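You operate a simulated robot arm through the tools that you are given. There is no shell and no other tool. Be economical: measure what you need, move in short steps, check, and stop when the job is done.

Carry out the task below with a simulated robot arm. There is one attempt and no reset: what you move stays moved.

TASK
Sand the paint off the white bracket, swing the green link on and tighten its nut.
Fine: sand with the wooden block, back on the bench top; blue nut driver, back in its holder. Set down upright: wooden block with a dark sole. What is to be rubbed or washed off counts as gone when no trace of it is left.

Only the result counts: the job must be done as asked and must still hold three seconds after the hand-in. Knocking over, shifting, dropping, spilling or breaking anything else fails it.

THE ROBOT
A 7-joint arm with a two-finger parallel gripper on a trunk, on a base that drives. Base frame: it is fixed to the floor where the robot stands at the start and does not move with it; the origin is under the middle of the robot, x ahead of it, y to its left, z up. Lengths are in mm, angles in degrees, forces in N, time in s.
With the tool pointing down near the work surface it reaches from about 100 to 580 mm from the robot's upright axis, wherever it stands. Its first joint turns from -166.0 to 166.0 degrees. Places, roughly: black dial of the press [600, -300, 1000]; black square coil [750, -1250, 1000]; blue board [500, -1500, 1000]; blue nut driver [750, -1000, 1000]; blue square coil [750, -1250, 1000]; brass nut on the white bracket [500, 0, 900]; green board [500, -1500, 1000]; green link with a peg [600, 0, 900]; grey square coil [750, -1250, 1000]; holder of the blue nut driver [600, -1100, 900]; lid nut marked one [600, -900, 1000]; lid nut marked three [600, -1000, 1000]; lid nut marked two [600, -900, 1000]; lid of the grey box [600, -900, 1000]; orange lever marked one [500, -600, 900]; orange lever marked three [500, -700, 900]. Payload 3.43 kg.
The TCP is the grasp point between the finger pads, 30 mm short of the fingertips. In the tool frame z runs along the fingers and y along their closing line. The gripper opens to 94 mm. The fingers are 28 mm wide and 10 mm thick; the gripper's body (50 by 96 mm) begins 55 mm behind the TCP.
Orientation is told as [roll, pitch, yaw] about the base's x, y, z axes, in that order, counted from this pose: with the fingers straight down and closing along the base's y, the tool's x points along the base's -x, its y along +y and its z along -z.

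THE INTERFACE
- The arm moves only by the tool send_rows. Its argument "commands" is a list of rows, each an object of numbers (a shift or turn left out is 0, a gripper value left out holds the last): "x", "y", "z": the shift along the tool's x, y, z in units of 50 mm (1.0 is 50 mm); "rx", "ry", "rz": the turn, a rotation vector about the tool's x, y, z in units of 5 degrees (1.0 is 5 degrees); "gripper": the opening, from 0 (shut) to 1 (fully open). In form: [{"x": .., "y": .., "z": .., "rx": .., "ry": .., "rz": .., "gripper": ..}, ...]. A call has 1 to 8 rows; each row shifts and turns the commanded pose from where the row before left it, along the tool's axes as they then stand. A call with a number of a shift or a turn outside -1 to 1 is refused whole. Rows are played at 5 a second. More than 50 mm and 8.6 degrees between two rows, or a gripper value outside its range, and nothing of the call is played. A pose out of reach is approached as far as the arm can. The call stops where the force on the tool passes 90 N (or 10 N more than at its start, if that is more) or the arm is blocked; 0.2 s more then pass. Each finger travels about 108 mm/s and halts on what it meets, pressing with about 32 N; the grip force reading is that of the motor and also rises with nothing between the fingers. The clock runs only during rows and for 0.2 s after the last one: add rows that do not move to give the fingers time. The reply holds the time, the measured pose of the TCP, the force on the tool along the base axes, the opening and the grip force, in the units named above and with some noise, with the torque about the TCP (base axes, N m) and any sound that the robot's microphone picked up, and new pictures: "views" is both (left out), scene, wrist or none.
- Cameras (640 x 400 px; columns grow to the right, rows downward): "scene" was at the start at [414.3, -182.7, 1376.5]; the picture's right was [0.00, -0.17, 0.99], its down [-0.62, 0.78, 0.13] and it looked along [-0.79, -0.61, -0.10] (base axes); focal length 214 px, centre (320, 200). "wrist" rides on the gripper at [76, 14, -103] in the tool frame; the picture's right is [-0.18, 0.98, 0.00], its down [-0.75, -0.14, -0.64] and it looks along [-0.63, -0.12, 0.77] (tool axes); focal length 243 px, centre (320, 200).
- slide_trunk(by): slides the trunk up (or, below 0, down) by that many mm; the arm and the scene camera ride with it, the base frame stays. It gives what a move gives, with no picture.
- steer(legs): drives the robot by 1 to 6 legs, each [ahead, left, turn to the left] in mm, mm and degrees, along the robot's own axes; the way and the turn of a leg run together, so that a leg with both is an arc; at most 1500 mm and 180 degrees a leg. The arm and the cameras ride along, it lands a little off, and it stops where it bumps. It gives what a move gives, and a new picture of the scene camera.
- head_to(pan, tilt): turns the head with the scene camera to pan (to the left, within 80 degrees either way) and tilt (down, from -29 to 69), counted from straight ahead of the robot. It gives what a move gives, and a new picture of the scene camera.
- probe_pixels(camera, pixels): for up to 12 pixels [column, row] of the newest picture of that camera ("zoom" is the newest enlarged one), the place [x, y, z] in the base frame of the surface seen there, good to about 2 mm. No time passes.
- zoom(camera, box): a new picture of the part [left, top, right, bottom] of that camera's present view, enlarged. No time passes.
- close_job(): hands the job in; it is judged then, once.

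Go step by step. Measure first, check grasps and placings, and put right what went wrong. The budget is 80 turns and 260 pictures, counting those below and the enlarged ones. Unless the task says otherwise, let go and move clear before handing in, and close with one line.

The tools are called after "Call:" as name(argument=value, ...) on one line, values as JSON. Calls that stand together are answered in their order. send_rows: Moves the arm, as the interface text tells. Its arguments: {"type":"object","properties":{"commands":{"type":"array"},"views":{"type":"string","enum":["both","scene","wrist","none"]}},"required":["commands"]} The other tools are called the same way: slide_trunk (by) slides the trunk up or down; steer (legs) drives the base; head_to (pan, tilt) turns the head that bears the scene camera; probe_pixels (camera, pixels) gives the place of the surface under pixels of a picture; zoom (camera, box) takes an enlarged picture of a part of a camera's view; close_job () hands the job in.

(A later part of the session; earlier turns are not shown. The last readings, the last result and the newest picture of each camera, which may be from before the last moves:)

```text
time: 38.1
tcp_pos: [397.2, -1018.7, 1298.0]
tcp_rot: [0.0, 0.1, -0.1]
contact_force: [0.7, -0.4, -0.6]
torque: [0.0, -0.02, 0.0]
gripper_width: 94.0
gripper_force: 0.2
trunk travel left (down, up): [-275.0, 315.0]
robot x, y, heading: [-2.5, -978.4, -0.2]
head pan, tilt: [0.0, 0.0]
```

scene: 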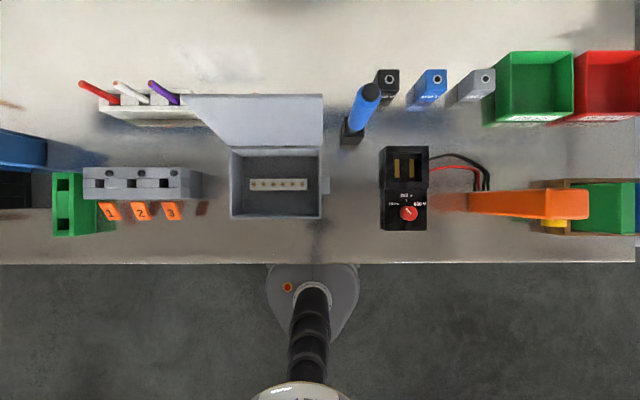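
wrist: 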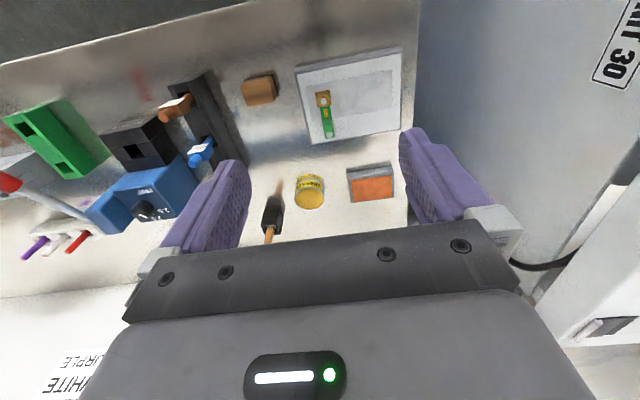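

The blue nut driver stands in its black holder (352,130). I zoom in and measure.

Call:
zoom(camera="scene", box=[310, 60, 410, 160])

Call:
probe_pixels(camera="zoom", pixels=[[380, 125], [345, 180], [310, 250], [295, 275], [235, 265], [305, 330], [230, 330], [330, 300]])

Call:
probe_pixels(camera="scene", pixels=[[372, 92], [365, 105], [358, 120], [352, 130], [352, 140], [300, 110], [390, 90], [405, 210], [320, 100], [280, 170]])

Call:
send_rows(commands=[{}], views="wrist")

```text
4.00 times, centred on (360, 110) of scene
```

zoom: 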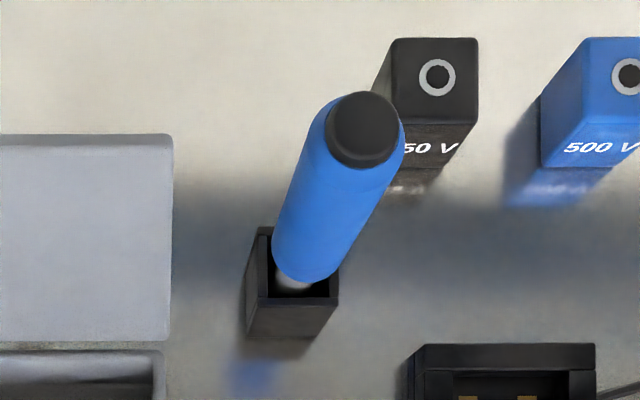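

```text
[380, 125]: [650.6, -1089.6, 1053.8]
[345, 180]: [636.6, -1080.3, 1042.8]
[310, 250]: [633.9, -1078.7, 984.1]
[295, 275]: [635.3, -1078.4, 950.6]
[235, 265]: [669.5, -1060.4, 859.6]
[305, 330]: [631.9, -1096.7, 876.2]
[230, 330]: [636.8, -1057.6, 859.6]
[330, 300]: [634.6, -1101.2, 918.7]
```

```text
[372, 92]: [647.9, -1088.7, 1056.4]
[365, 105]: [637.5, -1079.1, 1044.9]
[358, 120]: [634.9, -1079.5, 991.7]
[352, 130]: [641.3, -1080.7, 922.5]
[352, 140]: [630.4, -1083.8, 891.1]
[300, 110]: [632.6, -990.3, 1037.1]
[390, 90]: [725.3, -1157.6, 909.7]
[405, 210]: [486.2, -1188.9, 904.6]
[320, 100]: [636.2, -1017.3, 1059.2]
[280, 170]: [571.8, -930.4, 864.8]
```

```text
time: 38.5
tcp_pos: [396.3, -1016.9, 1297.6]
tcp_rot: [0.0, 0.0, -0.2]
contact_force: [-0.8, 0.2, 0.4]
torque: [-0.01, -0.01, 0.01]
gripper_width: 93.9
gripper_force: 0.1
trunk travel left (down, up): [-275.0, 315.0]
robot x, y, heading: [-2.6, -977.3, -0.2]
head pan, tilt: [0.0, 0.0]
```

wrist: 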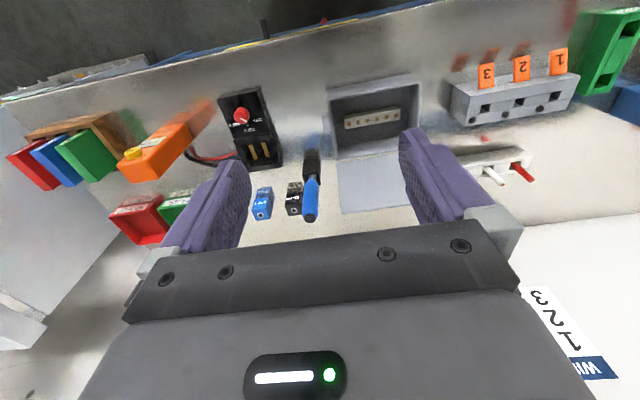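

The driver stands upright, axis ≈(647,-1088), handle z 945–1055. It is 658 mm away, so I drive a bit ahead and right.

Call:
steer(legs=[[130, -70, 0]])

Call:
zoom(camera="scene", box=[200, 60, 440, 210])

```text
time: 39.9
tcp_pos: [526.9, -1088.3, 1296.7]
tcp_rot: [0.0, 0.0, -0.1]
contact_force: [-0.4, 0.1, -0.8]
torque: [0.01, 0.07, 0.05]
gripper_width: 94.0
gripper_force: 0.0
trunk travel left (down, up): [-275.0, 315.0]
robot x, y, heading: [128.1, -1048.6, -0.3]
head pan, tilt: [0.0, 0.0]
```

scene: 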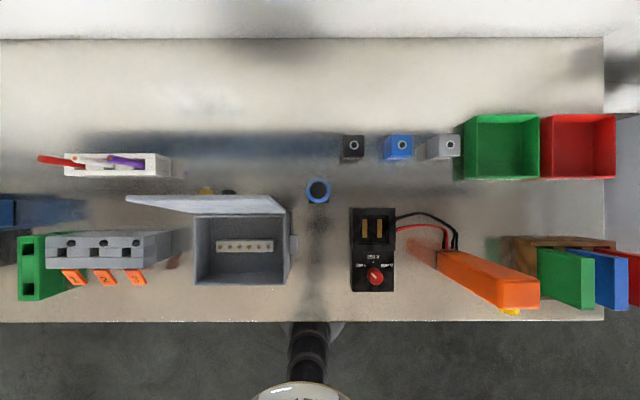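

```text
2.67 times, centred on (320, 135) of scene
```

zoom: 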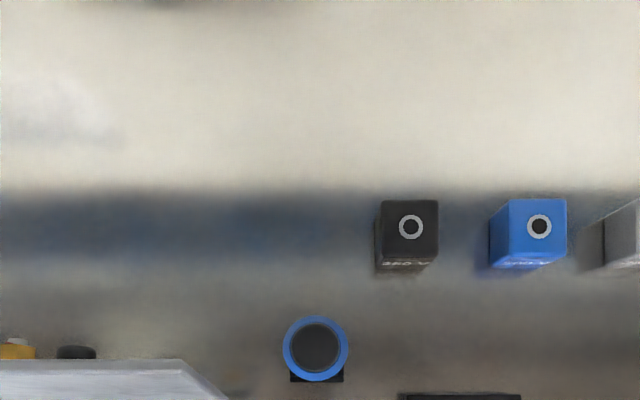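

Now the driver is seen from straight above (318,190). I probe its centre precisely.

Call:
probe_pixels(camera="scene", pixels=[[318, 190], [308, 190], [328, 190], [318, 181], [318, 200], [311, 200], [325, 201], [287, 208], [280, 197]])

```text
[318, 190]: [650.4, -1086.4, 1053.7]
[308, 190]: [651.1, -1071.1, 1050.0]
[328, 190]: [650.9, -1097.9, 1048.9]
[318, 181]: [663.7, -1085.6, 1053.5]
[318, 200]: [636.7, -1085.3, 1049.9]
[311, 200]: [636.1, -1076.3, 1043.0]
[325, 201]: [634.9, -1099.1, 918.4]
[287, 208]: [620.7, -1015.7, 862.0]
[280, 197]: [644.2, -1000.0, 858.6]
```

Driver centre (650,-1086). I move above and then down around the handle.

Call:
send_rows(commands=[{"x": -0.82, "y": 0.02, "gripper": 0.7}, {"x": -0.82, "y": 0.02}, {"x": -0.82}, {"z": 0.9}, {"z": 0.9}, {"z": 0.9}, {"z": 0.8}])

```text
time: 41.5
tcp_pos: [649.8, -1086.2, 1122.9]
tcp_rot: [0.0, 0.0, -0.2]
contact_force: [0.2, 0.1, 0.5]
torque: [-0.02, 0.01, 0.02]
gripper_width: 65.9
gripper_force: 0.0
trunk travel left (down, up): [-275.0, 315.0]
robot x, y, heading: [126.0, -1047.9, -0.3]
head pan, tilt: [0.0, 0.0]
```

scene: 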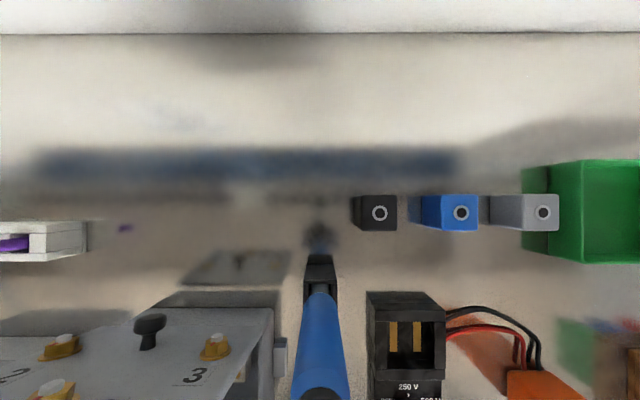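
wrist: 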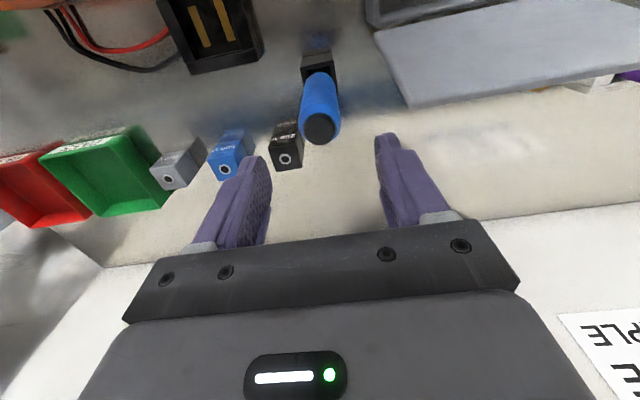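

Handle is centred between the fingers. I go down to z≈1010 and grip.

Call:
send_rows(commands=[{"z": 0.8}, {"z": 0.8}, {"z": 0.65}, {"gripper": 0}, {"gripper": 0}, {"gripper": 0}])

```text
time: 42.9
tcp_pos: [649.6, -1086.3, 1007.9]
tcp_rot: [0.0, -0.1, -0.2]
contact_force: [0.0, -1.0, 0.1]
torque: [-0.02, -0.02, 0.02]
gripper_width: 33.6
gripper_force: 31.9
trunk travel left (down, up): [-275.0, 315.0]
robot x, y, heading: [128.5, -1048.8, -0.1]
head pan, tilt: [0.0, 0.0]
```

scene: 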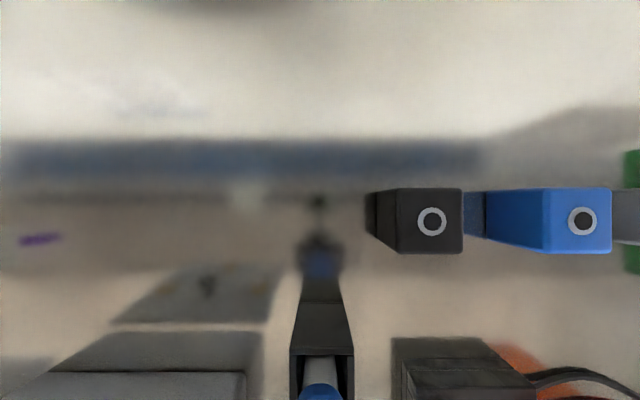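
wrist: 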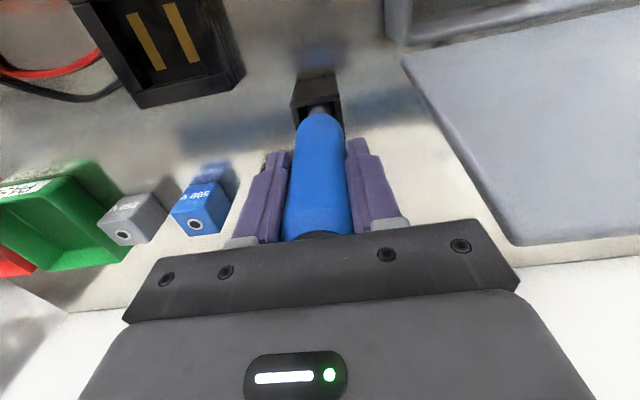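

Gripped (33.6 mm). I lift straight up and see the driver's shaft.

Call:
send_rows(commands=[{"z": -0.6}, {"z": -0.8}, {"z": -0.8}, {"z": -0.8}, {"z": -0.8}, {"z": -0.8}, {"z": -0.8}])

```text
time: 44.5
tcp_pos: [649.7, -1083.6, 1282.1]
tcp_rot: [0.0, 0.0, -0.2]
contact_force: [-0.2, 0.5, -1.9]
torque: [-0.02, 0.02, -0.02]
gripper_width: 33.5
gripper_force: 32.2
trunk travel left (down, up): [-275.0, 315.0]
robot x, y, heading: [127.5, -1047.9, -0.3]
head pan, tilt: [0.0, 0.0]
```

scene: 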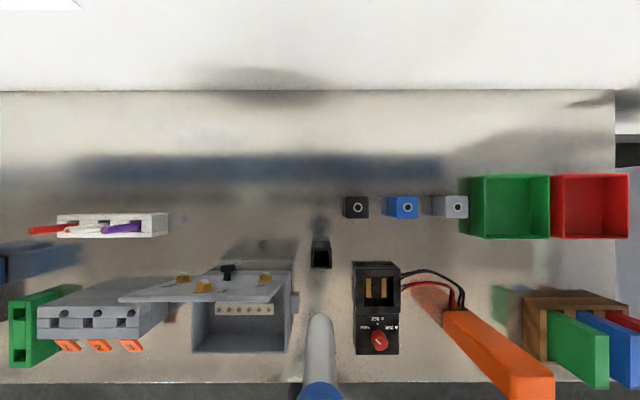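
wrist: 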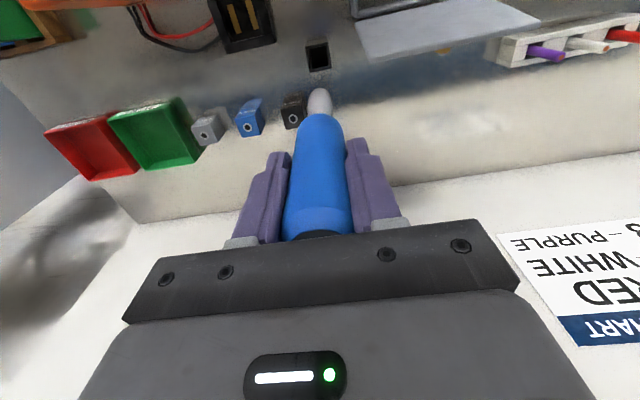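

Driver out. I probe its tip and the holder's opening for later.

Call:
zoom(camera="scene", box=[280, 220, 360, 400])

Call:
probe_pixels(camera="scene", pixels=[[320, 316], [320, 322], [320, 330], [310, 330], [330, 330], [321, 257], [321, 247], [313, 264], [329, 265], [321, 269], [320, 360], [321, 262]])

```text
2.22 times, centred on (320, 310) of scene
```

zoom: 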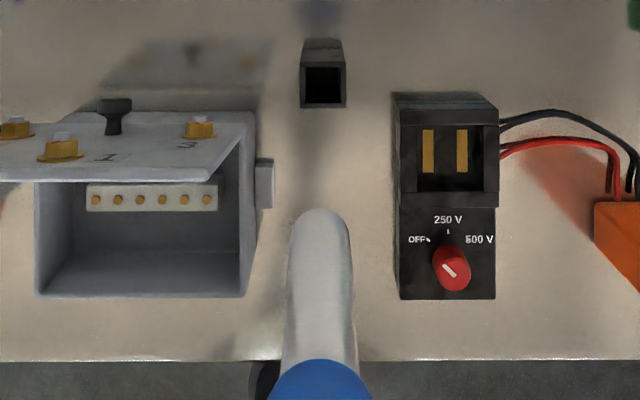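

```text
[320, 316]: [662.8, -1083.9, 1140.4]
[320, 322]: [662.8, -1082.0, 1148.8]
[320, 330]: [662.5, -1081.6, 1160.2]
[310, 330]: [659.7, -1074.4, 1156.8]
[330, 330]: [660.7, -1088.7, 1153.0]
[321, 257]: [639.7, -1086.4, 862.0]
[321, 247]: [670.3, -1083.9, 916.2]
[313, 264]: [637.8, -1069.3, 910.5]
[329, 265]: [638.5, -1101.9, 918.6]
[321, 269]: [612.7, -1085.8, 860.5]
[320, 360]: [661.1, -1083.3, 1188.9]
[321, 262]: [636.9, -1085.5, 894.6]
```

Tip is 144 mm below the TCP. I raise the trunk for clearance, then drive back to the bracket.

Call:
slide_trunk(by=180)

Call:
steer(legs=[[-128, 0, 0], [0, 1046, 0]])

```text
time: 46.5
tcp_pos: [650.1, -1084.2, 1460.2]
tcp_rot: [0.0, 0.0, -0.3]
contact_force: [0.6, 0.2, -3.1]
torque: [-0.02, -0.01, 0.01]
gripper_width: 33.2
gripper_force: 31.7
trunk travel left (down, up): [-455.0, 135.0]
robot x, y, heading: [131.5, -1049.4, -0.3]
head pan, tilt: [0.0, 0.0]
```

```text
time: 52.7
tcp_pos: [523.9, -60.8, 1460.2]
tcp_rot: [0.0, 0.0, -0.6]
contact_force: [-0.7, 0.5, -2.2]
torque: [-0.01, 0.01, 0.0]
gripper_width: 33.3
gripper_force: 31.8
trunk travel left (down, up): [-455.0, 135.0]
robot x, y, heading: [2.9, -22.1, -0.2]
head pan, tilt: [0.0, 0.0]
```

scene: 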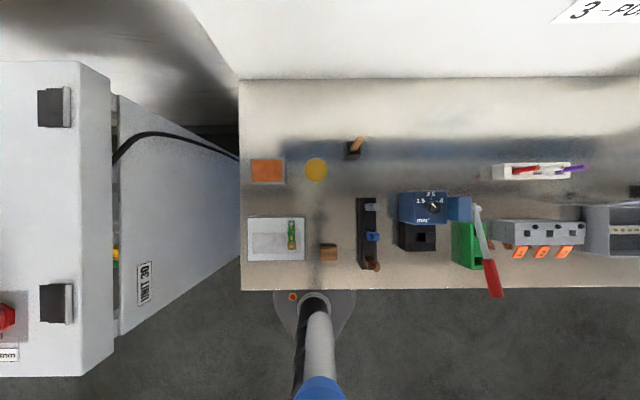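

The robot is back at the bracket. I turn the tool counter-clockwise by 90° so there is room for tightening, and lower the trunk.

Call:
send_rows(commands=[{"rz": -1}, {"rz": -1}, {"rz": -1}, {"rz": -1}, {"rz": -1}, {"rz": -1}, {"rz": -1}, {"rz": -1}], views="none")

Call:
send_rows(commands=[{"rz": -1}, {"rz": -1}, {"rz": -1}, {"rz": -1}, {"rz": -1}, {"rz": -1}, {"rz": -1}, {"rz": -1}], views="none")

Call:
send_rows(commands=[{"rz": -1}, {"rz": -1}, {}], views="wrist")

```text
time: 54.5
tcp_pos: [525.0, -61.6, 1461.5]
tcp_rot: [-0.1, 0.0, 39.5]
contact_force: [-0.4, -0.3, -1.9]
torque: [0.03, 0.0, 0.04]
gripper_width: 33.5
gripper_force: 31.9
trunk travel left (down, up): [-455.0, 135.0]
robot x, y, heading: [1.2, -20.7, -0.6]
head pan, tilt: [0.0, 0.0]
```

```text
time: 56.3
tcp_pos: [524.7, -61.8, 1459.3]
tcp_rot: [-0.1, 0.1, 79.5]
contact_force: [0.3, -0.3, -2.4]
torque: [-0.02, 0.0, -0.03]
gripper_width: 33.6
gripper_force: 32.1
trunk travel left (down, up): [-455.0, 135.0]
robot x, y, heading: [-1.9, -24.0, -0.9]
head pan, tilt: [0.0, 0.0]
```

```text
time: 57.1
tcp_pos: [523.3, -61.5, 1460.0]
tcp_rot: [0.0, -0.1, 89.4]
contact_force: [-0.6, 0.5, -2.0]
torque: [0.01, 0.02, 0.02]
gripper_width: 33.3
gripper_force: 32.0
trunk travel left (down, up): [-455.0, 135.0]
robot x, y, heading: [-1.9, -21.7, -0.6]
head pan, tilt: [0.0, 0.0]
```

wrist: 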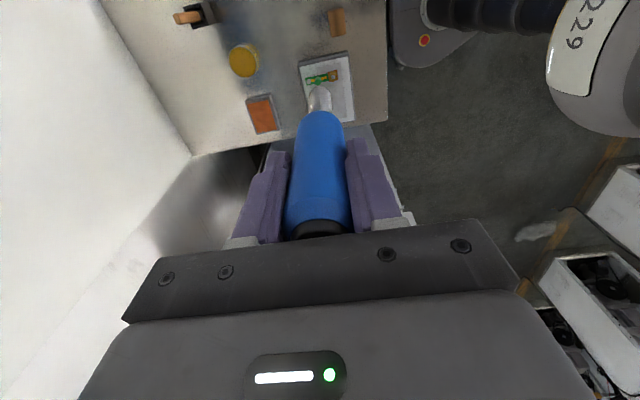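

I shift above the nut and lower the trunk.

Call:
send_rows(commands=[{"x": -0.8, "y": 0.155}, {"x": -0.79, "y": 0.155}, {}], views="none")

Call:
slide_trunk(by=-180)

Call:
send_rows(commands=[{"z": 0.6}, {}])

```text
time: 57.9
tcp_pos: [509.6, 18.4, 1462.8]
tcp_rot: [-0.1, 0.0, 89.3]
contact_force: [-0.3, 0.2, -2.3]
torque: [0.01, -0.03, 0.0]
gripper_width: 33.4
gripper_force: 32.1
trunk travel left (down, up): [-455.0, 135.0]
robot x, y, heading: [0.7, -20.5, -0.7]
head pan, tilt: [0.0, 0.0]
```

```text
time: 59.9
tcp_pos: [509.0, 19.2, 1281.8]
tcp_rot: [-0.1, 0.0, 89.4]
contact_force: [-0.3, 0.1, -2.4]
torque: [-0.03, -0.03, 0.0]
gripper_width: 33.3
gripper_force: 31.9
trunk travel left (down, up): [-275.0, 315.0]
robot x, y, heading: [4.8, -22.0, -0.7]
head pan, tilt: [0.0, 0.0]
```

```text
time: 60.5
tcp_pos: [507.6, 19.3, 1252.1]
tcp_rot: [-0.1, 0.1, 89.4]
contact_force: [-0.5, 0.2, -2.7]
torque: [-0.01, -0.02, -0.01]
gripper_width: 33.4
gripper_force: 31.7
trunk travel left (down, up): [-275.0, 315.0]
robot x, y, heading: [0.6, -24.1, -0.7]
head pan, tilt: [0.0, 0.0]
```

scene: 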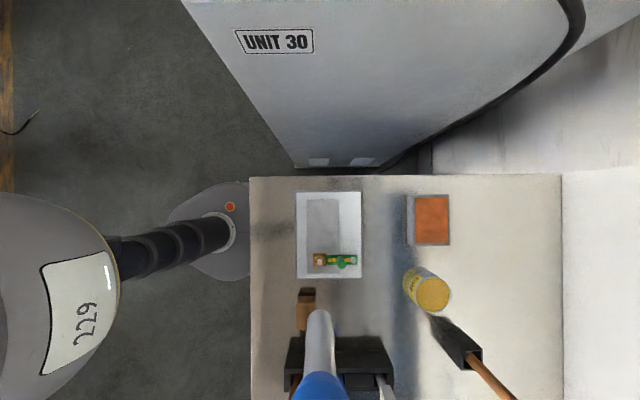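
wrist: 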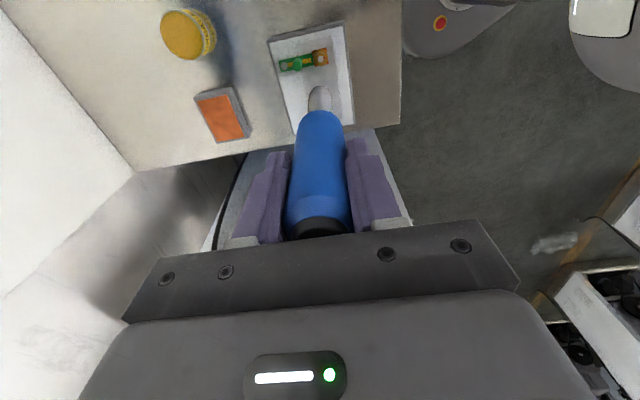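

The nut is at scene (320,261) and wrist (320,58). I zoom and probe nut and tip from both cameras.

Call:
zoom(camera="scene", box=[290, 240, 370, 330])

Call:
probe_pixels(camera="zoom", pixels=[[245, 90], [235, 90], [250, 100], [240, 80], [220, 95]])

Call:
probe_pixels(camera="scene", pixels=[[320, 261], [318, 259], [316, 262], [320, 318], [312, 318], [328, 318], [318, 312]])

Call:
zoom(camera="wrist", box=[270, 30, 370, 120])

Call:
probe_pixels(camera="wrist", pixels=[[320, 58], [322, 57], [318, 59], [320, 62], [320, 90], [312, 95], [327, 95], [320, 86]])

```text
4.44 times, centred on (330, 285) of scene
```

zoom: 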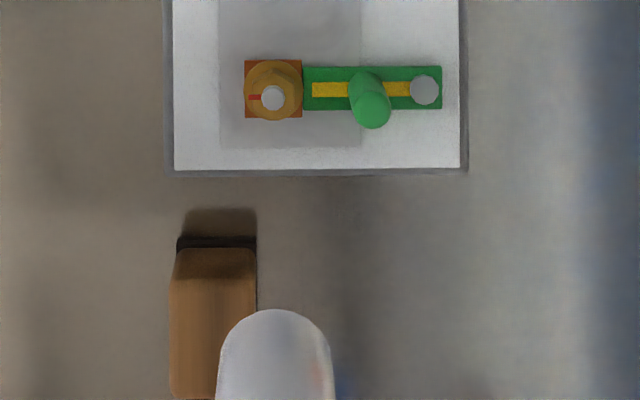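

```text
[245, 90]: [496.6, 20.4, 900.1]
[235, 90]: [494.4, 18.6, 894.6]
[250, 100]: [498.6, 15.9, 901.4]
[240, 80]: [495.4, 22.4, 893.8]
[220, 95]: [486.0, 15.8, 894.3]
```

```text
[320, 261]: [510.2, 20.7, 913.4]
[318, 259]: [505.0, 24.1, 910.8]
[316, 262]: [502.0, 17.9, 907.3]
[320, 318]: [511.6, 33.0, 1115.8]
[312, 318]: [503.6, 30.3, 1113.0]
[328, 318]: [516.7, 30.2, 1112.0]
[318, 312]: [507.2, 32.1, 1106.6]
```

```text
4.44 times, centred on (320, 75) of wrist
```

zoom: 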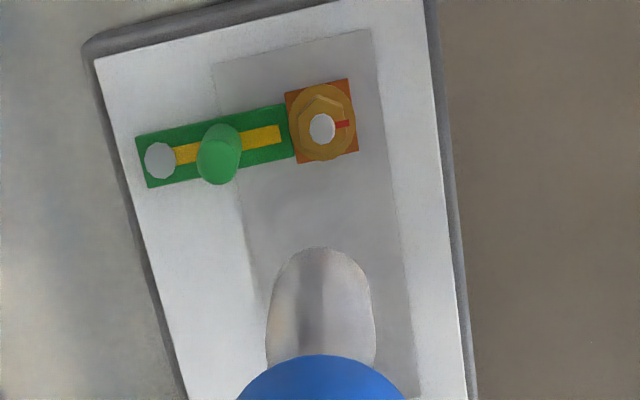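

```text
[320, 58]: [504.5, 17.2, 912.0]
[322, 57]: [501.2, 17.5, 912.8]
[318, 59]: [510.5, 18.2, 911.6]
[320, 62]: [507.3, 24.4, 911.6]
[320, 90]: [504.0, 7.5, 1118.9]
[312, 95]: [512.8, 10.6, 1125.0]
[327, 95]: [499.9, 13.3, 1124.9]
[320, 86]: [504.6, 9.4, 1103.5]
```

Tip and nut are aligned within ~1–2 mm. I descend to just above the nut.

Call:
send_rows(commands=[{"z": 0.8}, {"z": 0.8}, {"z": 0.8}, {"z": 0.8}, {"z": 0.3}, {}])

Call:
zoom(camera="wrist", box=[260, 20, 380, 130])

```text
time: 61.9
tcp_pos: [507.7, 19.0, 1076.2]
tcp_rot: [0.0, -0.1, 89.4]
contact_force: [-0.6, 0.0, -2.6]
torque: [0.0, -0.02, 0.0]
gripper_width: 33.2
gripper_force: 32.4
trunk travel left (down, up): [-275.0, 315.0]
robot x, y, heading: [3.1, -16.8, -0.5]
head pan, tilt: [0.0, 0.0]
```

scene: 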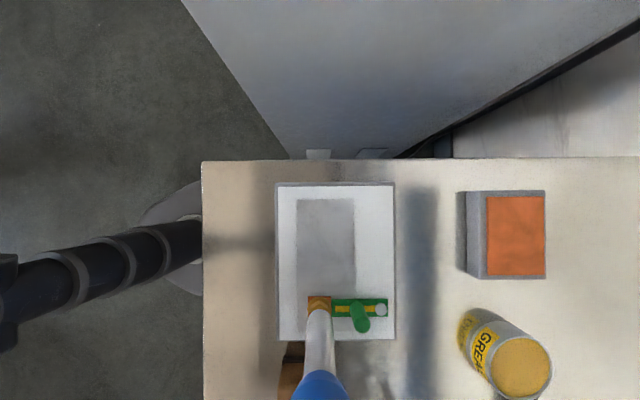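
wrist: 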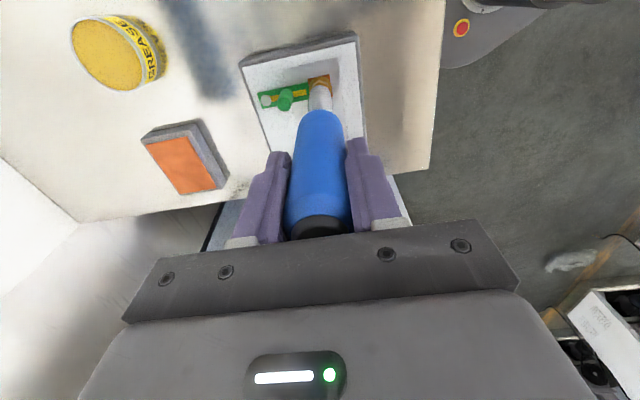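

```text
3.64 times, centred on (320, 75) of wrist
```

zoom: 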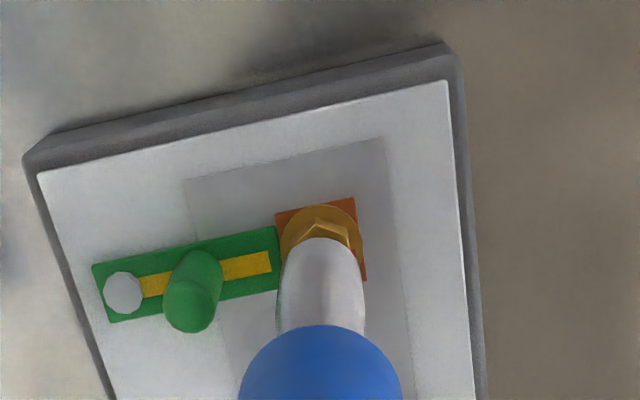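

Aligned. I lower in small steps.

Call:
send_rows(commands=[{"z": 0.16}, {"z": 0.08}, {"z": 0.06}, {}], views="none")

```text
time: 62.9
tcp_pos: [507.3, 19.4, 1063.4]
tcp_rot: [-0.1, 0.0, 89.3]
contact_force: [1.4, 1.4, 22.2]
torque: [0.09, -0.16, -0.07]
gripper_width: 33.5
gripper_force: 31.9
trunk travel left (down, up): [-275.0, 315.0]
robot x, y, heading: [2.2, -20.5, -0.6]
head pan, tilt: [0.0, 0.0]
```

Contact at 22 N. I turn clockwise slowly to see whether it drops onto the hex or bites.

Call:
send_rows(commands=[{"rz": 1}, {"rz": 1}, {"rz": 1}, {"rz": 1}])

Call:
zoom(camera="wrist", box=[260, 20, 380, 130])

```text
time: 63.9
tcp_pos: [507.3, 20.0, 1063.6]
tcp_rot: [-0.1, 0.0, 69.4]
contact_force: [-3.5, 1.4, 14.9]
torque: [0.05, 0.65, -0.11]
gripper_width: 33.5
gripper_force: 32.5
trunk travel left (down, up): [-275.0, 315.0]
robot x, y, heading: [4.1, -21.3, -0.4]
head pan, tilt: [0.0, 0.0]
```

scene: 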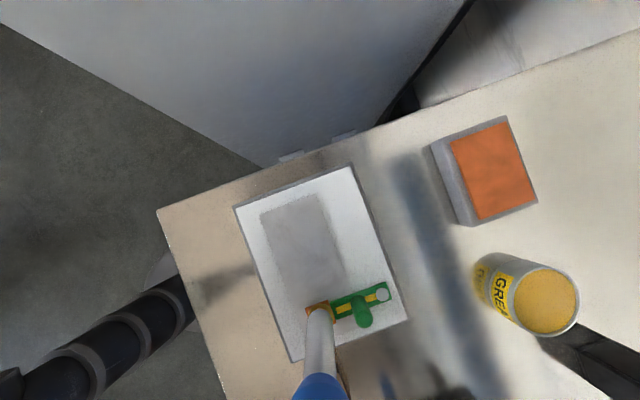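
wrist: 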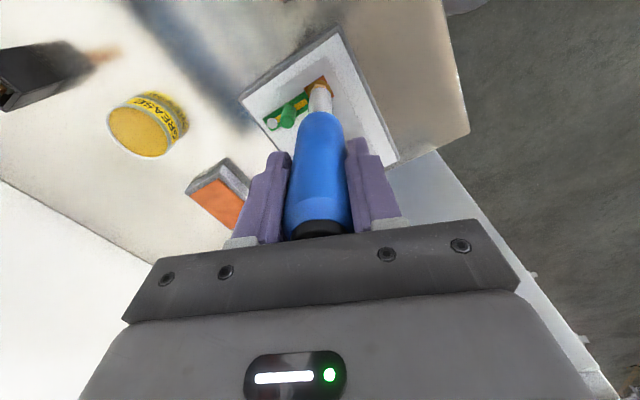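

```text
3.64 times, centred on (320, 75) of wrist
```

zoom: 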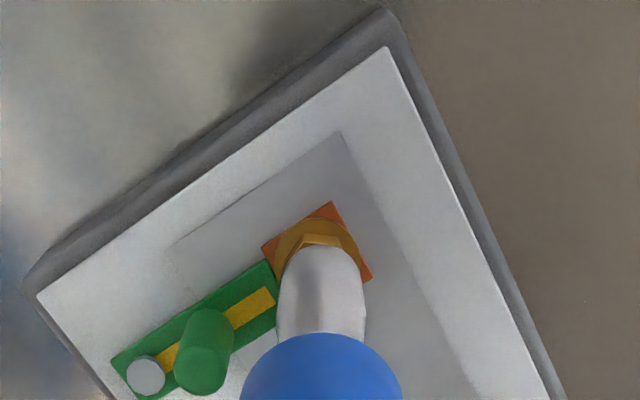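

Not dropped on yet. I probe the tip's rim and the nut in both pictures to check the offset.

Call:
probe_pixels(camera="zoom", pixels=[[320, 250], [320, 262], [285, 285], [362, 285], [300, 238], [345, 240], [320, 228], [280, 300], [363, 300]])

Call:
zoom(camera="scene", box=[280, 270, 400, 380])

Call:
probe_pixels(camera="scene", pixels=[[318, 312], [318, 318], [309, 318], [328, 320], [308, 309], [328, 307], [319, 306], [318, 325]])

```text
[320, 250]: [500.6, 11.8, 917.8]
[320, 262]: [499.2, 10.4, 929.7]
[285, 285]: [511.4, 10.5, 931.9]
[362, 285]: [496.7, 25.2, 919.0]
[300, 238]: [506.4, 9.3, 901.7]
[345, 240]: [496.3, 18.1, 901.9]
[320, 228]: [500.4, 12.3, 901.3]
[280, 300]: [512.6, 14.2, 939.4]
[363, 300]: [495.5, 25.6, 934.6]
```

```text
3.64 times, centred on (340, 325) of scene
```

zoom: 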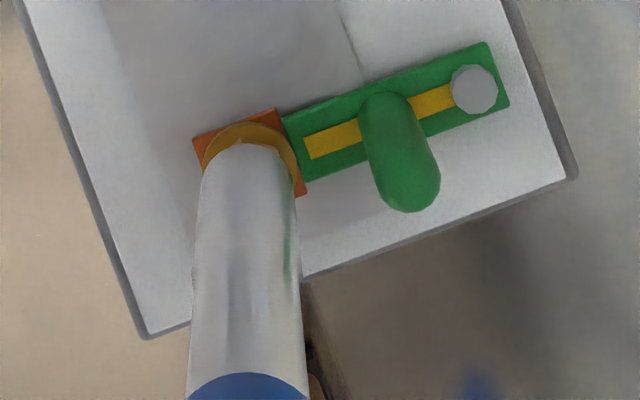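

```text
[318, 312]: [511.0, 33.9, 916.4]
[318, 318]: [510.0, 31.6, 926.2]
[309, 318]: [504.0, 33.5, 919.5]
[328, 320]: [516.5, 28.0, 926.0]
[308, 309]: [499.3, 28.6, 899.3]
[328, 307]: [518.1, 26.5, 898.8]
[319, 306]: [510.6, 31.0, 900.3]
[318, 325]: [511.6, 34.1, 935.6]
```

Tip and nut agree within ~2 mm. I keep turning clockwise under light pressure and watch torque and height.

Call:
send_rows(commands=[{"rz": 1, "z": 0.02}, {"rz": 1}, {"rz": 1}, {"rz": 1}, {"rz": 1}, {"rz": 1}], views="none")

Call:
send_rows(commands=[{"rz": 1}, {"rz": 1}, {"rz": 1}, {"rz": 1}, {"rz": 1}, {"rz": 1}], views="wrist")

Call:
zoom(camera="wrist", box=[260, 20, 380, 130])

```text
time: 65.3
tcp_pos: [507.8, 20.6, 1061.4]
tcp_rot: [-0.1, 0.1, 39.5]
contact_force: [-1.5, 3.0, 14.9]
torque: [0.39, 0.26, 0.05]
gripper_width: 33.0
gripper_force: 31.9
trunk travel left (down, up): [-275.0, 315.0]
robot x, y, heading: [0.8, -22.1, -0.7]
head pan, tilt: [0.0, 0.0]
```

```text
time: 66.7
tcp_pos: [506.6, 20.3, 1061.2]
tcp_rot: [-0.1, 0.0, 9.3]
contact_force: [-0.7, -3.4, 10.3]
torque: [-0.56, 0.15, 0.02]
gripper_width: 33.3
gripper_force: 32.4
trunk travel left (down, up): [-275.0, 315.0]
robot x, y, heading: [3.6, -21.4, -0.7]
head pan, tilt: [0.0, 0.0]
```

wrist: 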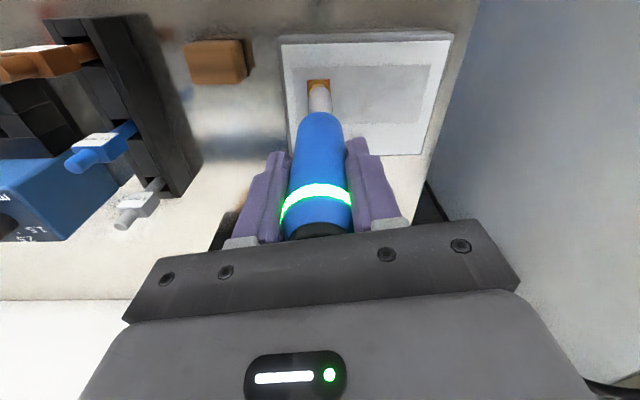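

```text
3.64 times, centred on (320, 75) of wrist
```

zoom: 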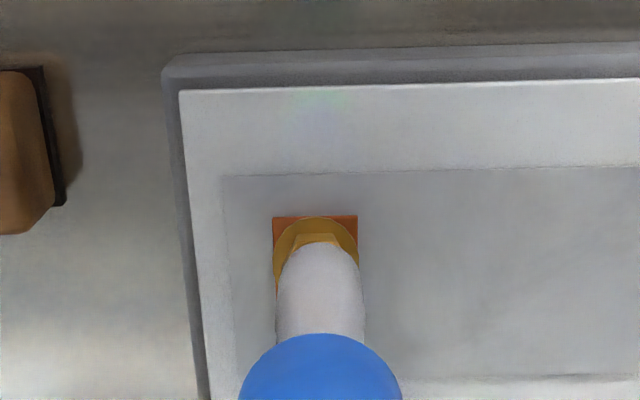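

A green ring lit up on the driver's handle, meaning the set torque is reached; I stop turning, lift, and look at the nut.

Call:
send_rows(commands=[{"z": -0.3}, {"z": -0.6}, {"z": -0.9}, {"z": -0.9}, {"z": -0.9}, {"z": -0.9}])

Call:
zoom(camera="wrist", box=[260, 20, 380, 130])

Call:
zoom(camera="scene", box=[220, 210, 380, 330])

```text
time: 68.1
tcp_pos: [506.9, 21.7, 1287.4]
tcp_rot: [0.0, 0.1, 9.4]
contact_force: [-0.6, -0.9, -2.3]
torque: [-0.05, -0.04, 0.01]
gripper_width: 33.2
gripper_force: 32.4
trunk travel left (down, up): [-275.0, 315.0]
robot x, y, heading: [4.2, -19.7, -0.6]
head pan, tilt: [0.0, 0.0]
```

scene: 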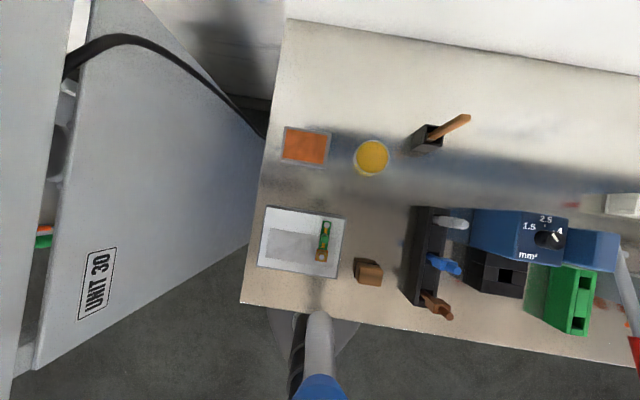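
wrist: 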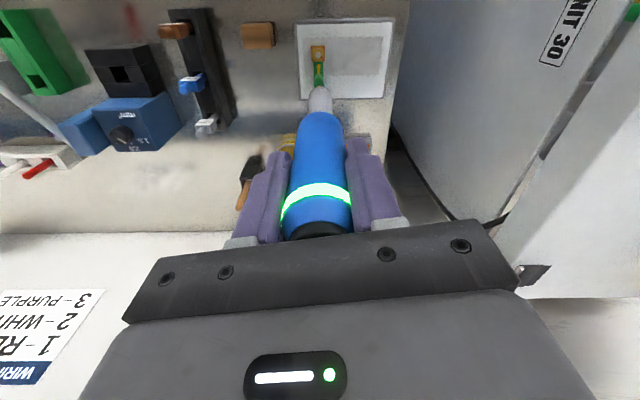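

```text
3.64 times, centred on (320, 75) of wrist
```

zoom: 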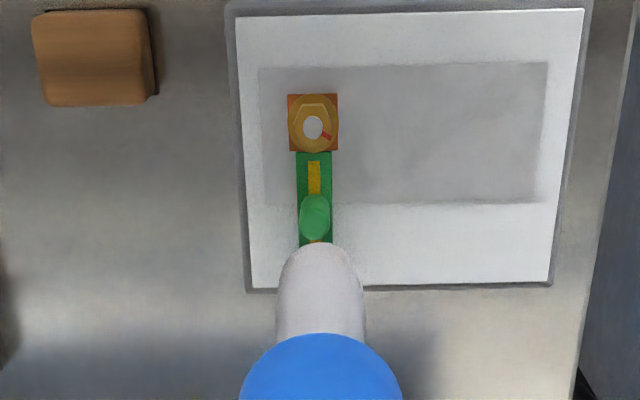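

```text
3.33 times, centred on (300, 270) of scene
```

zoom: 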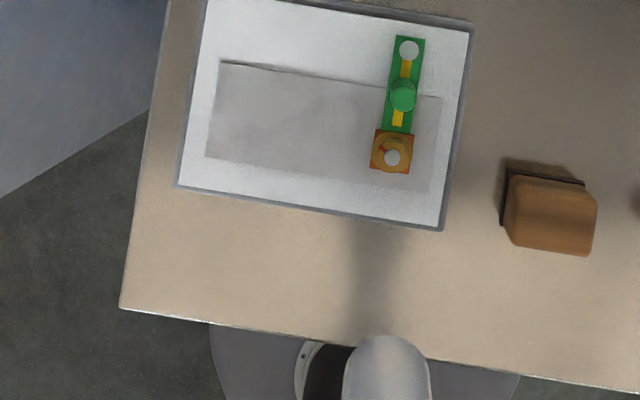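

The nut's red mark moved clockwise to lower right and the ring stays green: tight, link still under it. I turn the tool back, raise the trunk and drive to the holder.

Call:
send_rows(commands=[{"rz": 1}, {"rz": 0.95}, {}], views="none")

Call:
slide_trunk(by=180)

Call:
steer(legs=[[0, 0, 0.6], [0, -1028, 0], [125, 0, 0]])

```text
time: 68.9
tcp_pos: [508.5, 22.1, 1286.4]
tcp_rot: [0.0, 0.0, -0.3]
contact_force: [-0.4, -0.7, -3.0]
torque: [-0.04, 0.04, 0.0]
gripper_width: 33.4
gripper_force: 32.2
trunk travel left (down, up): [-275.0, 315.0]
robot x, y, heading: [0.3, -20.4, -0.6]
head pan, tilt: [0.0, 0.0]
```

```text
time: 70.9
tcp_pos: [508.6, 20.7, 1464.8]
tcp_rot: [0.1, 0.0, -0.3]
contact_force: [0.6, 0.9, -2.4]
torque: [-0.07, 0.01, -0.04]
gripper_width: 33.1
gripper_force: 32.0
trunk travel left (down, up): [-455.0, 135.0]
robot x, y, heading: [-1.6, -22.6, -0.5]
head pan, tilt: [0.0, 0.0]
```

```text
time: 77.3
tcp_pos: [625.5, -1016.1, 1466.4]
tcp_rot: [0.0, 0.1, -1.1]
contact_force: [1.3, -0.3, -2.5]
torque: [0.0, 0.04, -0.02]
gripper_width: 33.3
gripper_force: 31.8
trunk travel left (down, up): [-455.0, 135.0]
robot x, y, heading: [117.3, -1052.8, -1.4]
head pan, tilt: [0.0, 0.0]
```

scene: 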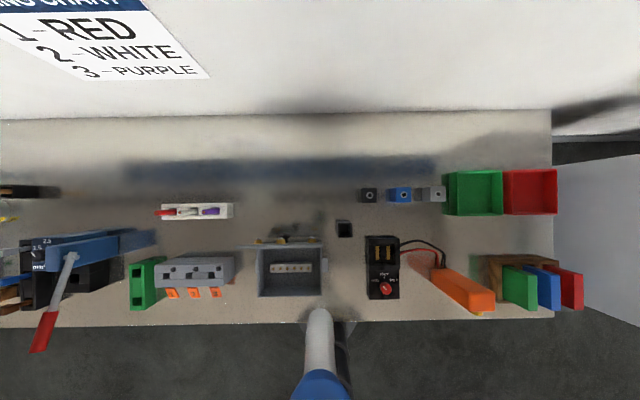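

I shift over the holder, correct the yaw, and lower the trunk.

Call:
send_rows(commands=[{"rz": -0.2}, {"x": -0.245, "y": -0.7}, {"x": -0.245, "y": -0.7}, {}], views="none")

Call:
slide_trunk(by=-180)

Call:
send_rows(commands=[{}])

Call:
zoom(camera="scene", box=[270, 230, 370, 350])

Call:
zoom(camera="wrist", box=[260, 20, 380, 130])

```text
time: 78.3
tcp_pos: [648.3, -1086.5, 1467.7]
tcp_rot: [0.0, 0.1, -0.1]
contact_force: [-0.4, 0.2, -2.0]
torque: [-0.03, -0.03, 0.02]
gripper_width: 33.3
gripper_force: 32.3
trunk travel left (down, up): [-455.0, 135.0]
robot x, y, heading: [123.4, -1053.1, -1.4]
head pan, tilt: [0.0, 0.0]
```

```text
time: 80.3
tcp_pos: [646.4, -1086.4, 1288.4]
tcp_rot: [0.1, 0.0, -0.2]
contact_force: [1.5, 0.3, -2.2]
torque: [-0.02, 0.03, 0.01]
gripper_width: 33.2
gripper_force: 32.4
trunk travel left (down, up): [-275.0, 315.0]
robot x, y, heading: [119.1, -1050.9, -1.5]
head pan, tilt: [0.0, 0.0]
```

```text
time: 80.8
tcp_pos: [647.4, -1088.7, 1287.5]
tcp_rot: [0.0, 0.0, -0.2]
contact_force: [-0.4, 0.7, -2.4]
torque: [0.02, 0.0, 0.02]
gripper_width: 33.3
gripper_force: 32.4
trunk travel left (down, up): [-275.0, 315.0]
robot x, y, heading: [117.4, -1053.3, -1.4]
head pan, tilt: [0.0, 0.0]
```

scene: 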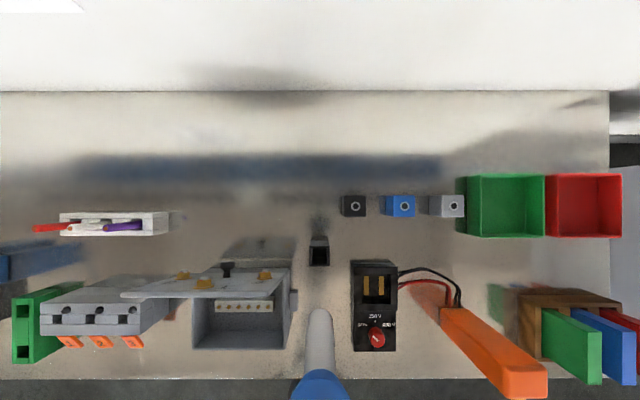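
wrist: 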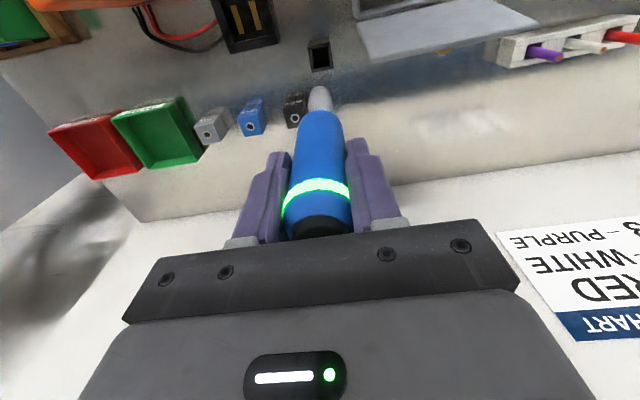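

```text
3.33 times, centred on (320, 290) of scene
```

zoom: 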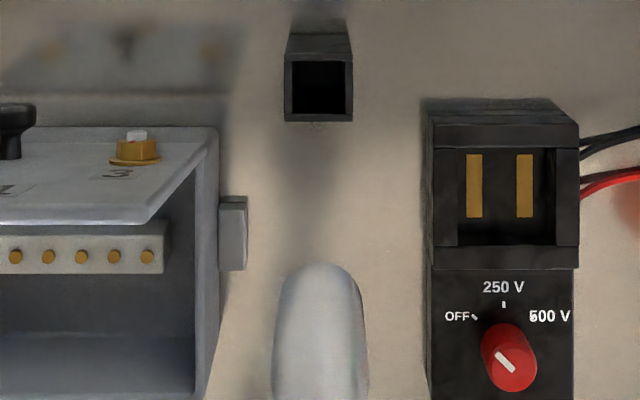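

```text
3.64 times, centred on (320, 75) of wrist
```

zoom: 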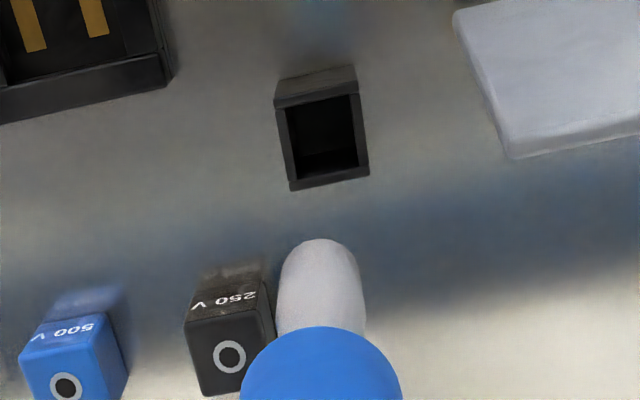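

Hole and tip are both visible; I probe rims and shaft sides.

Call:
probe_pixels(camera="zoom", pixels=[[283, 145], [363, 140], [317, 92], [330, 183], [281, 112], [354, 90], [294, 186], [366, 174], [320, 250], [280, 300], [363, 300], [320, 300]])

Call:
probe_pixels(camera="scene", pixels=[[308, 255], [329, 255], [319, 240], [319, 265], [319, 316], [319, 330], [308, 330], [332, 330]])

```text
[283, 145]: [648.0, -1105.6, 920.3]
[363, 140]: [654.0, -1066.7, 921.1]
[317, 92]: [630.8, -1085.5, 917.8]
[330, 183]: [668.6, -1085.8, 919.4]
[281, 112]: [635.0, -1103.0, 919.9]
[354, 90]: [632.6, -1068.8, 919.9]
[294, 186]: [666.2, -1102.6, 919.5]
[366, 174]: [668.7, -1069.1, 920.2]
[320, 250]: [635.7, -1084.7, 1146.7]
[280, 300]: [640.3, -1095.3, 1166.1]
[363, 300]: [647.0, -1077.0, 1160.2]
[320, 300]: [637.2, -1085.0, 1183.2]
```

```text
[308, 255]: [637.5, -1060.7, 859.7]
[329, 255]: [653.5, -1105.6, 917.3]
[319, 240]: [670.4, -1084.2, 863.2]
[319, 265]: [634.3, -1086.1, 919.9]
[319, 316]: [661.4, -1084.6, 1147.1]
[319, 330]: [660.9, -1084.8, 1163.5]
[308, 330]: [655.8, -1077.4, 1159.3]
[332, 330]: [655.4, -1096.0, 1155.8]
```

Tip is within about 1 mm of the hole's centre (650,-1086). I nudge +1.5 mm and descend to just above it.

Call:
send_rows(commands=[{"x": -0.03, "z": 0.8}, {"z": 0.8}, {"z": 0.8}, {"z": 0.8}, {"z": 0.8}, {}])

Call:
zoom(camera="wrist", box=[260, 20, 380, 130])

Call:
zoom(camera="scene", box=[270, 250, 370, 370])

```text
time: 82.2
tcp_pos: [648.8, -1089.9, 1087.7]
tcp_rot: [-0.1, 0.1, -0.1]
contact_force: [-0.5, 0.1, -2.6]
torque: [-0.02, -0.03, 0.06]
gripper_width: 33.6
gripper_force: 32.1
trunk travel left (down, up): [-275.0, 315.0]
robot x, y, heading: [120.9, -1053.7, -1.3]
head pan, tilt: [0.0, 0.0]
```

scene: 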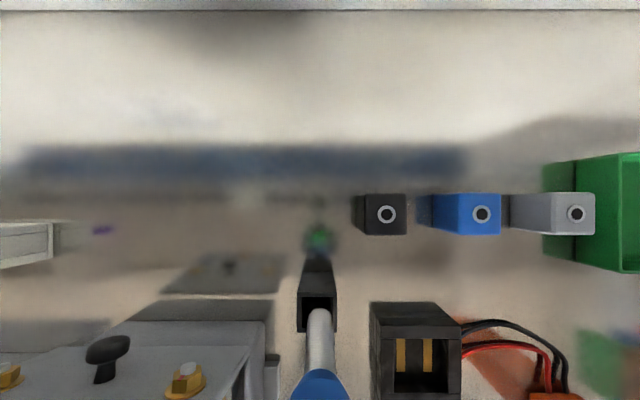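
wrist: 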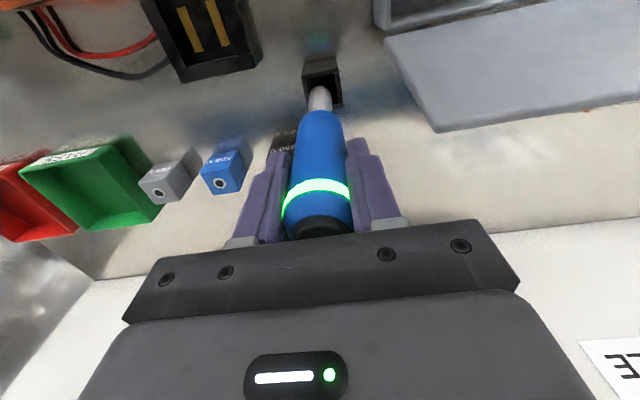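

```text
3.64 times, centred on (320, 75) of wrist
```

zoom: 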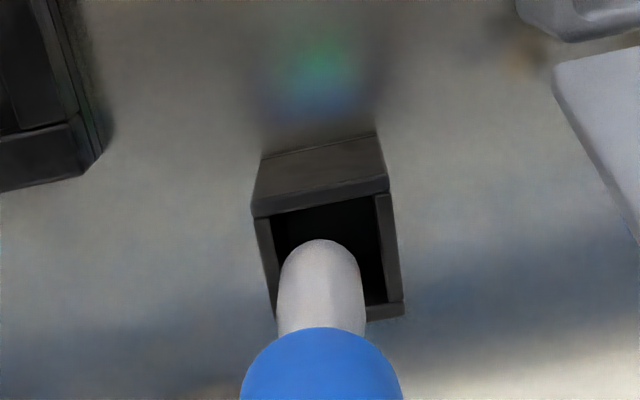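

```text
3.33 times, centred on (320, 310) of scene
```

zoom: 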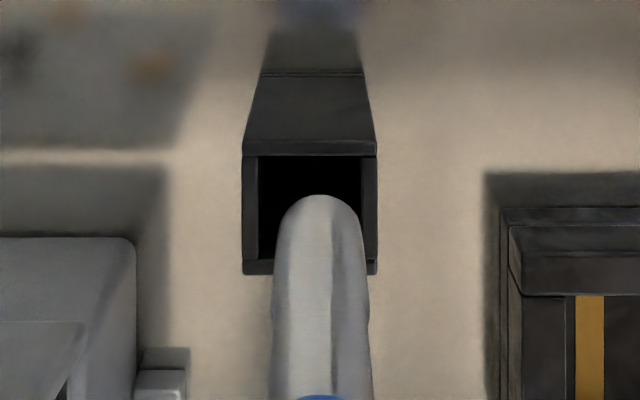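

Both views show the tip about 2–3 mm too far in -y. I correct and recheck a bit lower.

Call:
send_rows(commands=[{"y": 0.055}, {"z": 0.12}, {}])

Call:
zoom(camera="wrist", box=[260, 20, 380, 130])

Call:
probe_pixels(camera="zoom", pixels=[[320, 248], [320, 265], [320, 290], [265, 240], [390, 240], [320, 200], [385, 308], [285, 290], [358, 290]])

Call:
zoom(camera="scene", box=[270, 270, 370, 390])

Call:
probe_pixels(camera="zoom", pixels=[[320, 210], [320, 240], [285, 240], [358, 240], [250, 200], [370, 200], [310, 148], [255, 268]])

```text
time: 83.0
tcp_pos: [648.9, -1086.4, 1081.4]
tcp_rot: [0.1, 0.0, -0.1]
contact_force: [0.1, 0.6, -2.8]
torque: [-0.06, 0.03, 0.01]
gripper_width: 33.3
gripper_force: 31.9
trunk travel left (down, up): [-275.0, 315.0]
robot x, y, heading: [117.8, -1051.3, -1.8]
head pan, tilt: [0.0, 0.0]
```

scene: 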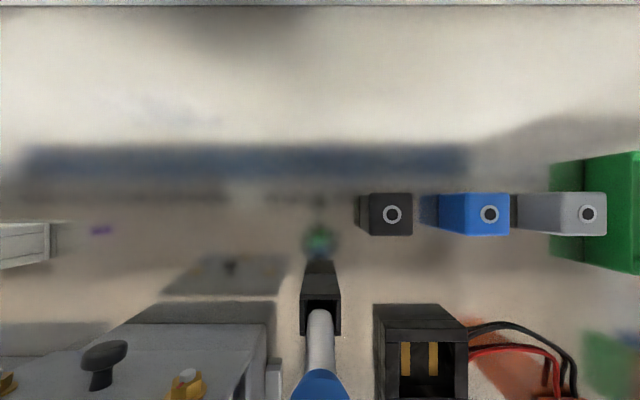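
wrist: 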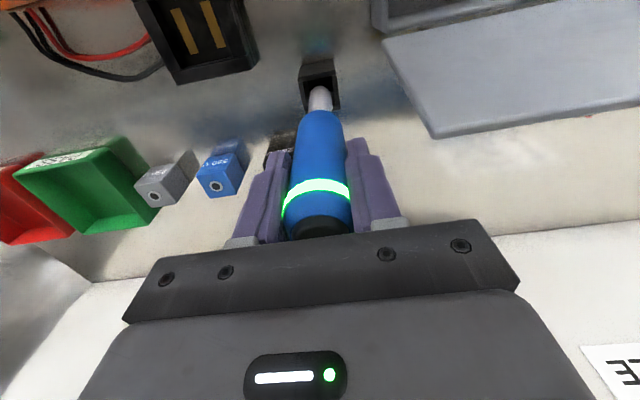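

```text
3.64 times, centred on (320, 75) of wrist
```

zoom: 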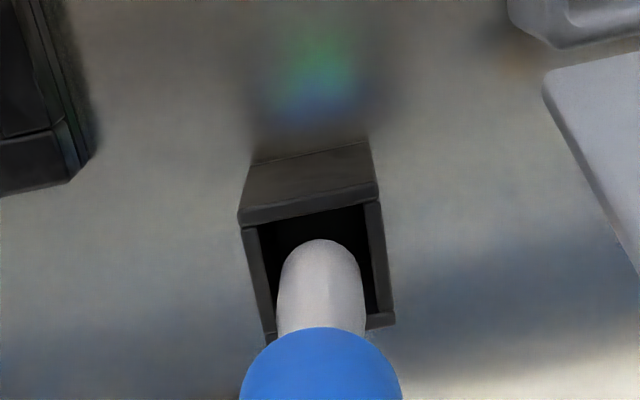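

```text
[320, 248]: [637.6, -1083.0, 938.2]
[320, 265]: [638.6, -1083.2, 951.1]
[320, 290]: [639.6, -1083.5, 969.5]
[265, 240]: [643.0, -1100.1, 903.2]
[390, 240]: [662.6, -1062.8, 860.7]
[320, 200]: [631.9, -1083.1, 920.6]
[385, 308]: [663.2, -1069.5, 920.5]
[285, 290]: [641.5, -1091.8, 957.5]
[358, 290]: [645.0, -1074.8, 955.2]
```

```text
3.33 times, centred on (320, 330) of scene
```

zoom: 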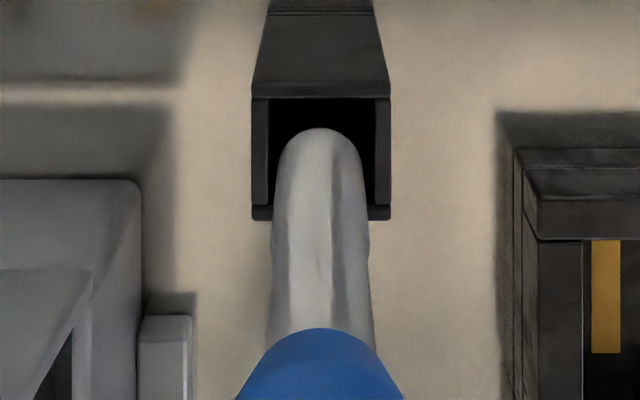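

```text
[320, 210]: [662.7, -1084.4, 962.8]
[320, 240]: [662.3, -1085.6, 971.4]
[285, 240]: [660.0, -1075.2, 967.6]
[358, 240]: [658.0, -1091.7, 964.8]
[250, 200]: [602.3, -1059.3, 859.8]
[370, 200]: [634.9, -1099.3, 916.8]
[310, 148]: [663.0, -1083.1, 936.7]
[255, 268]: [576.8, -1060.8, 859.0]
```

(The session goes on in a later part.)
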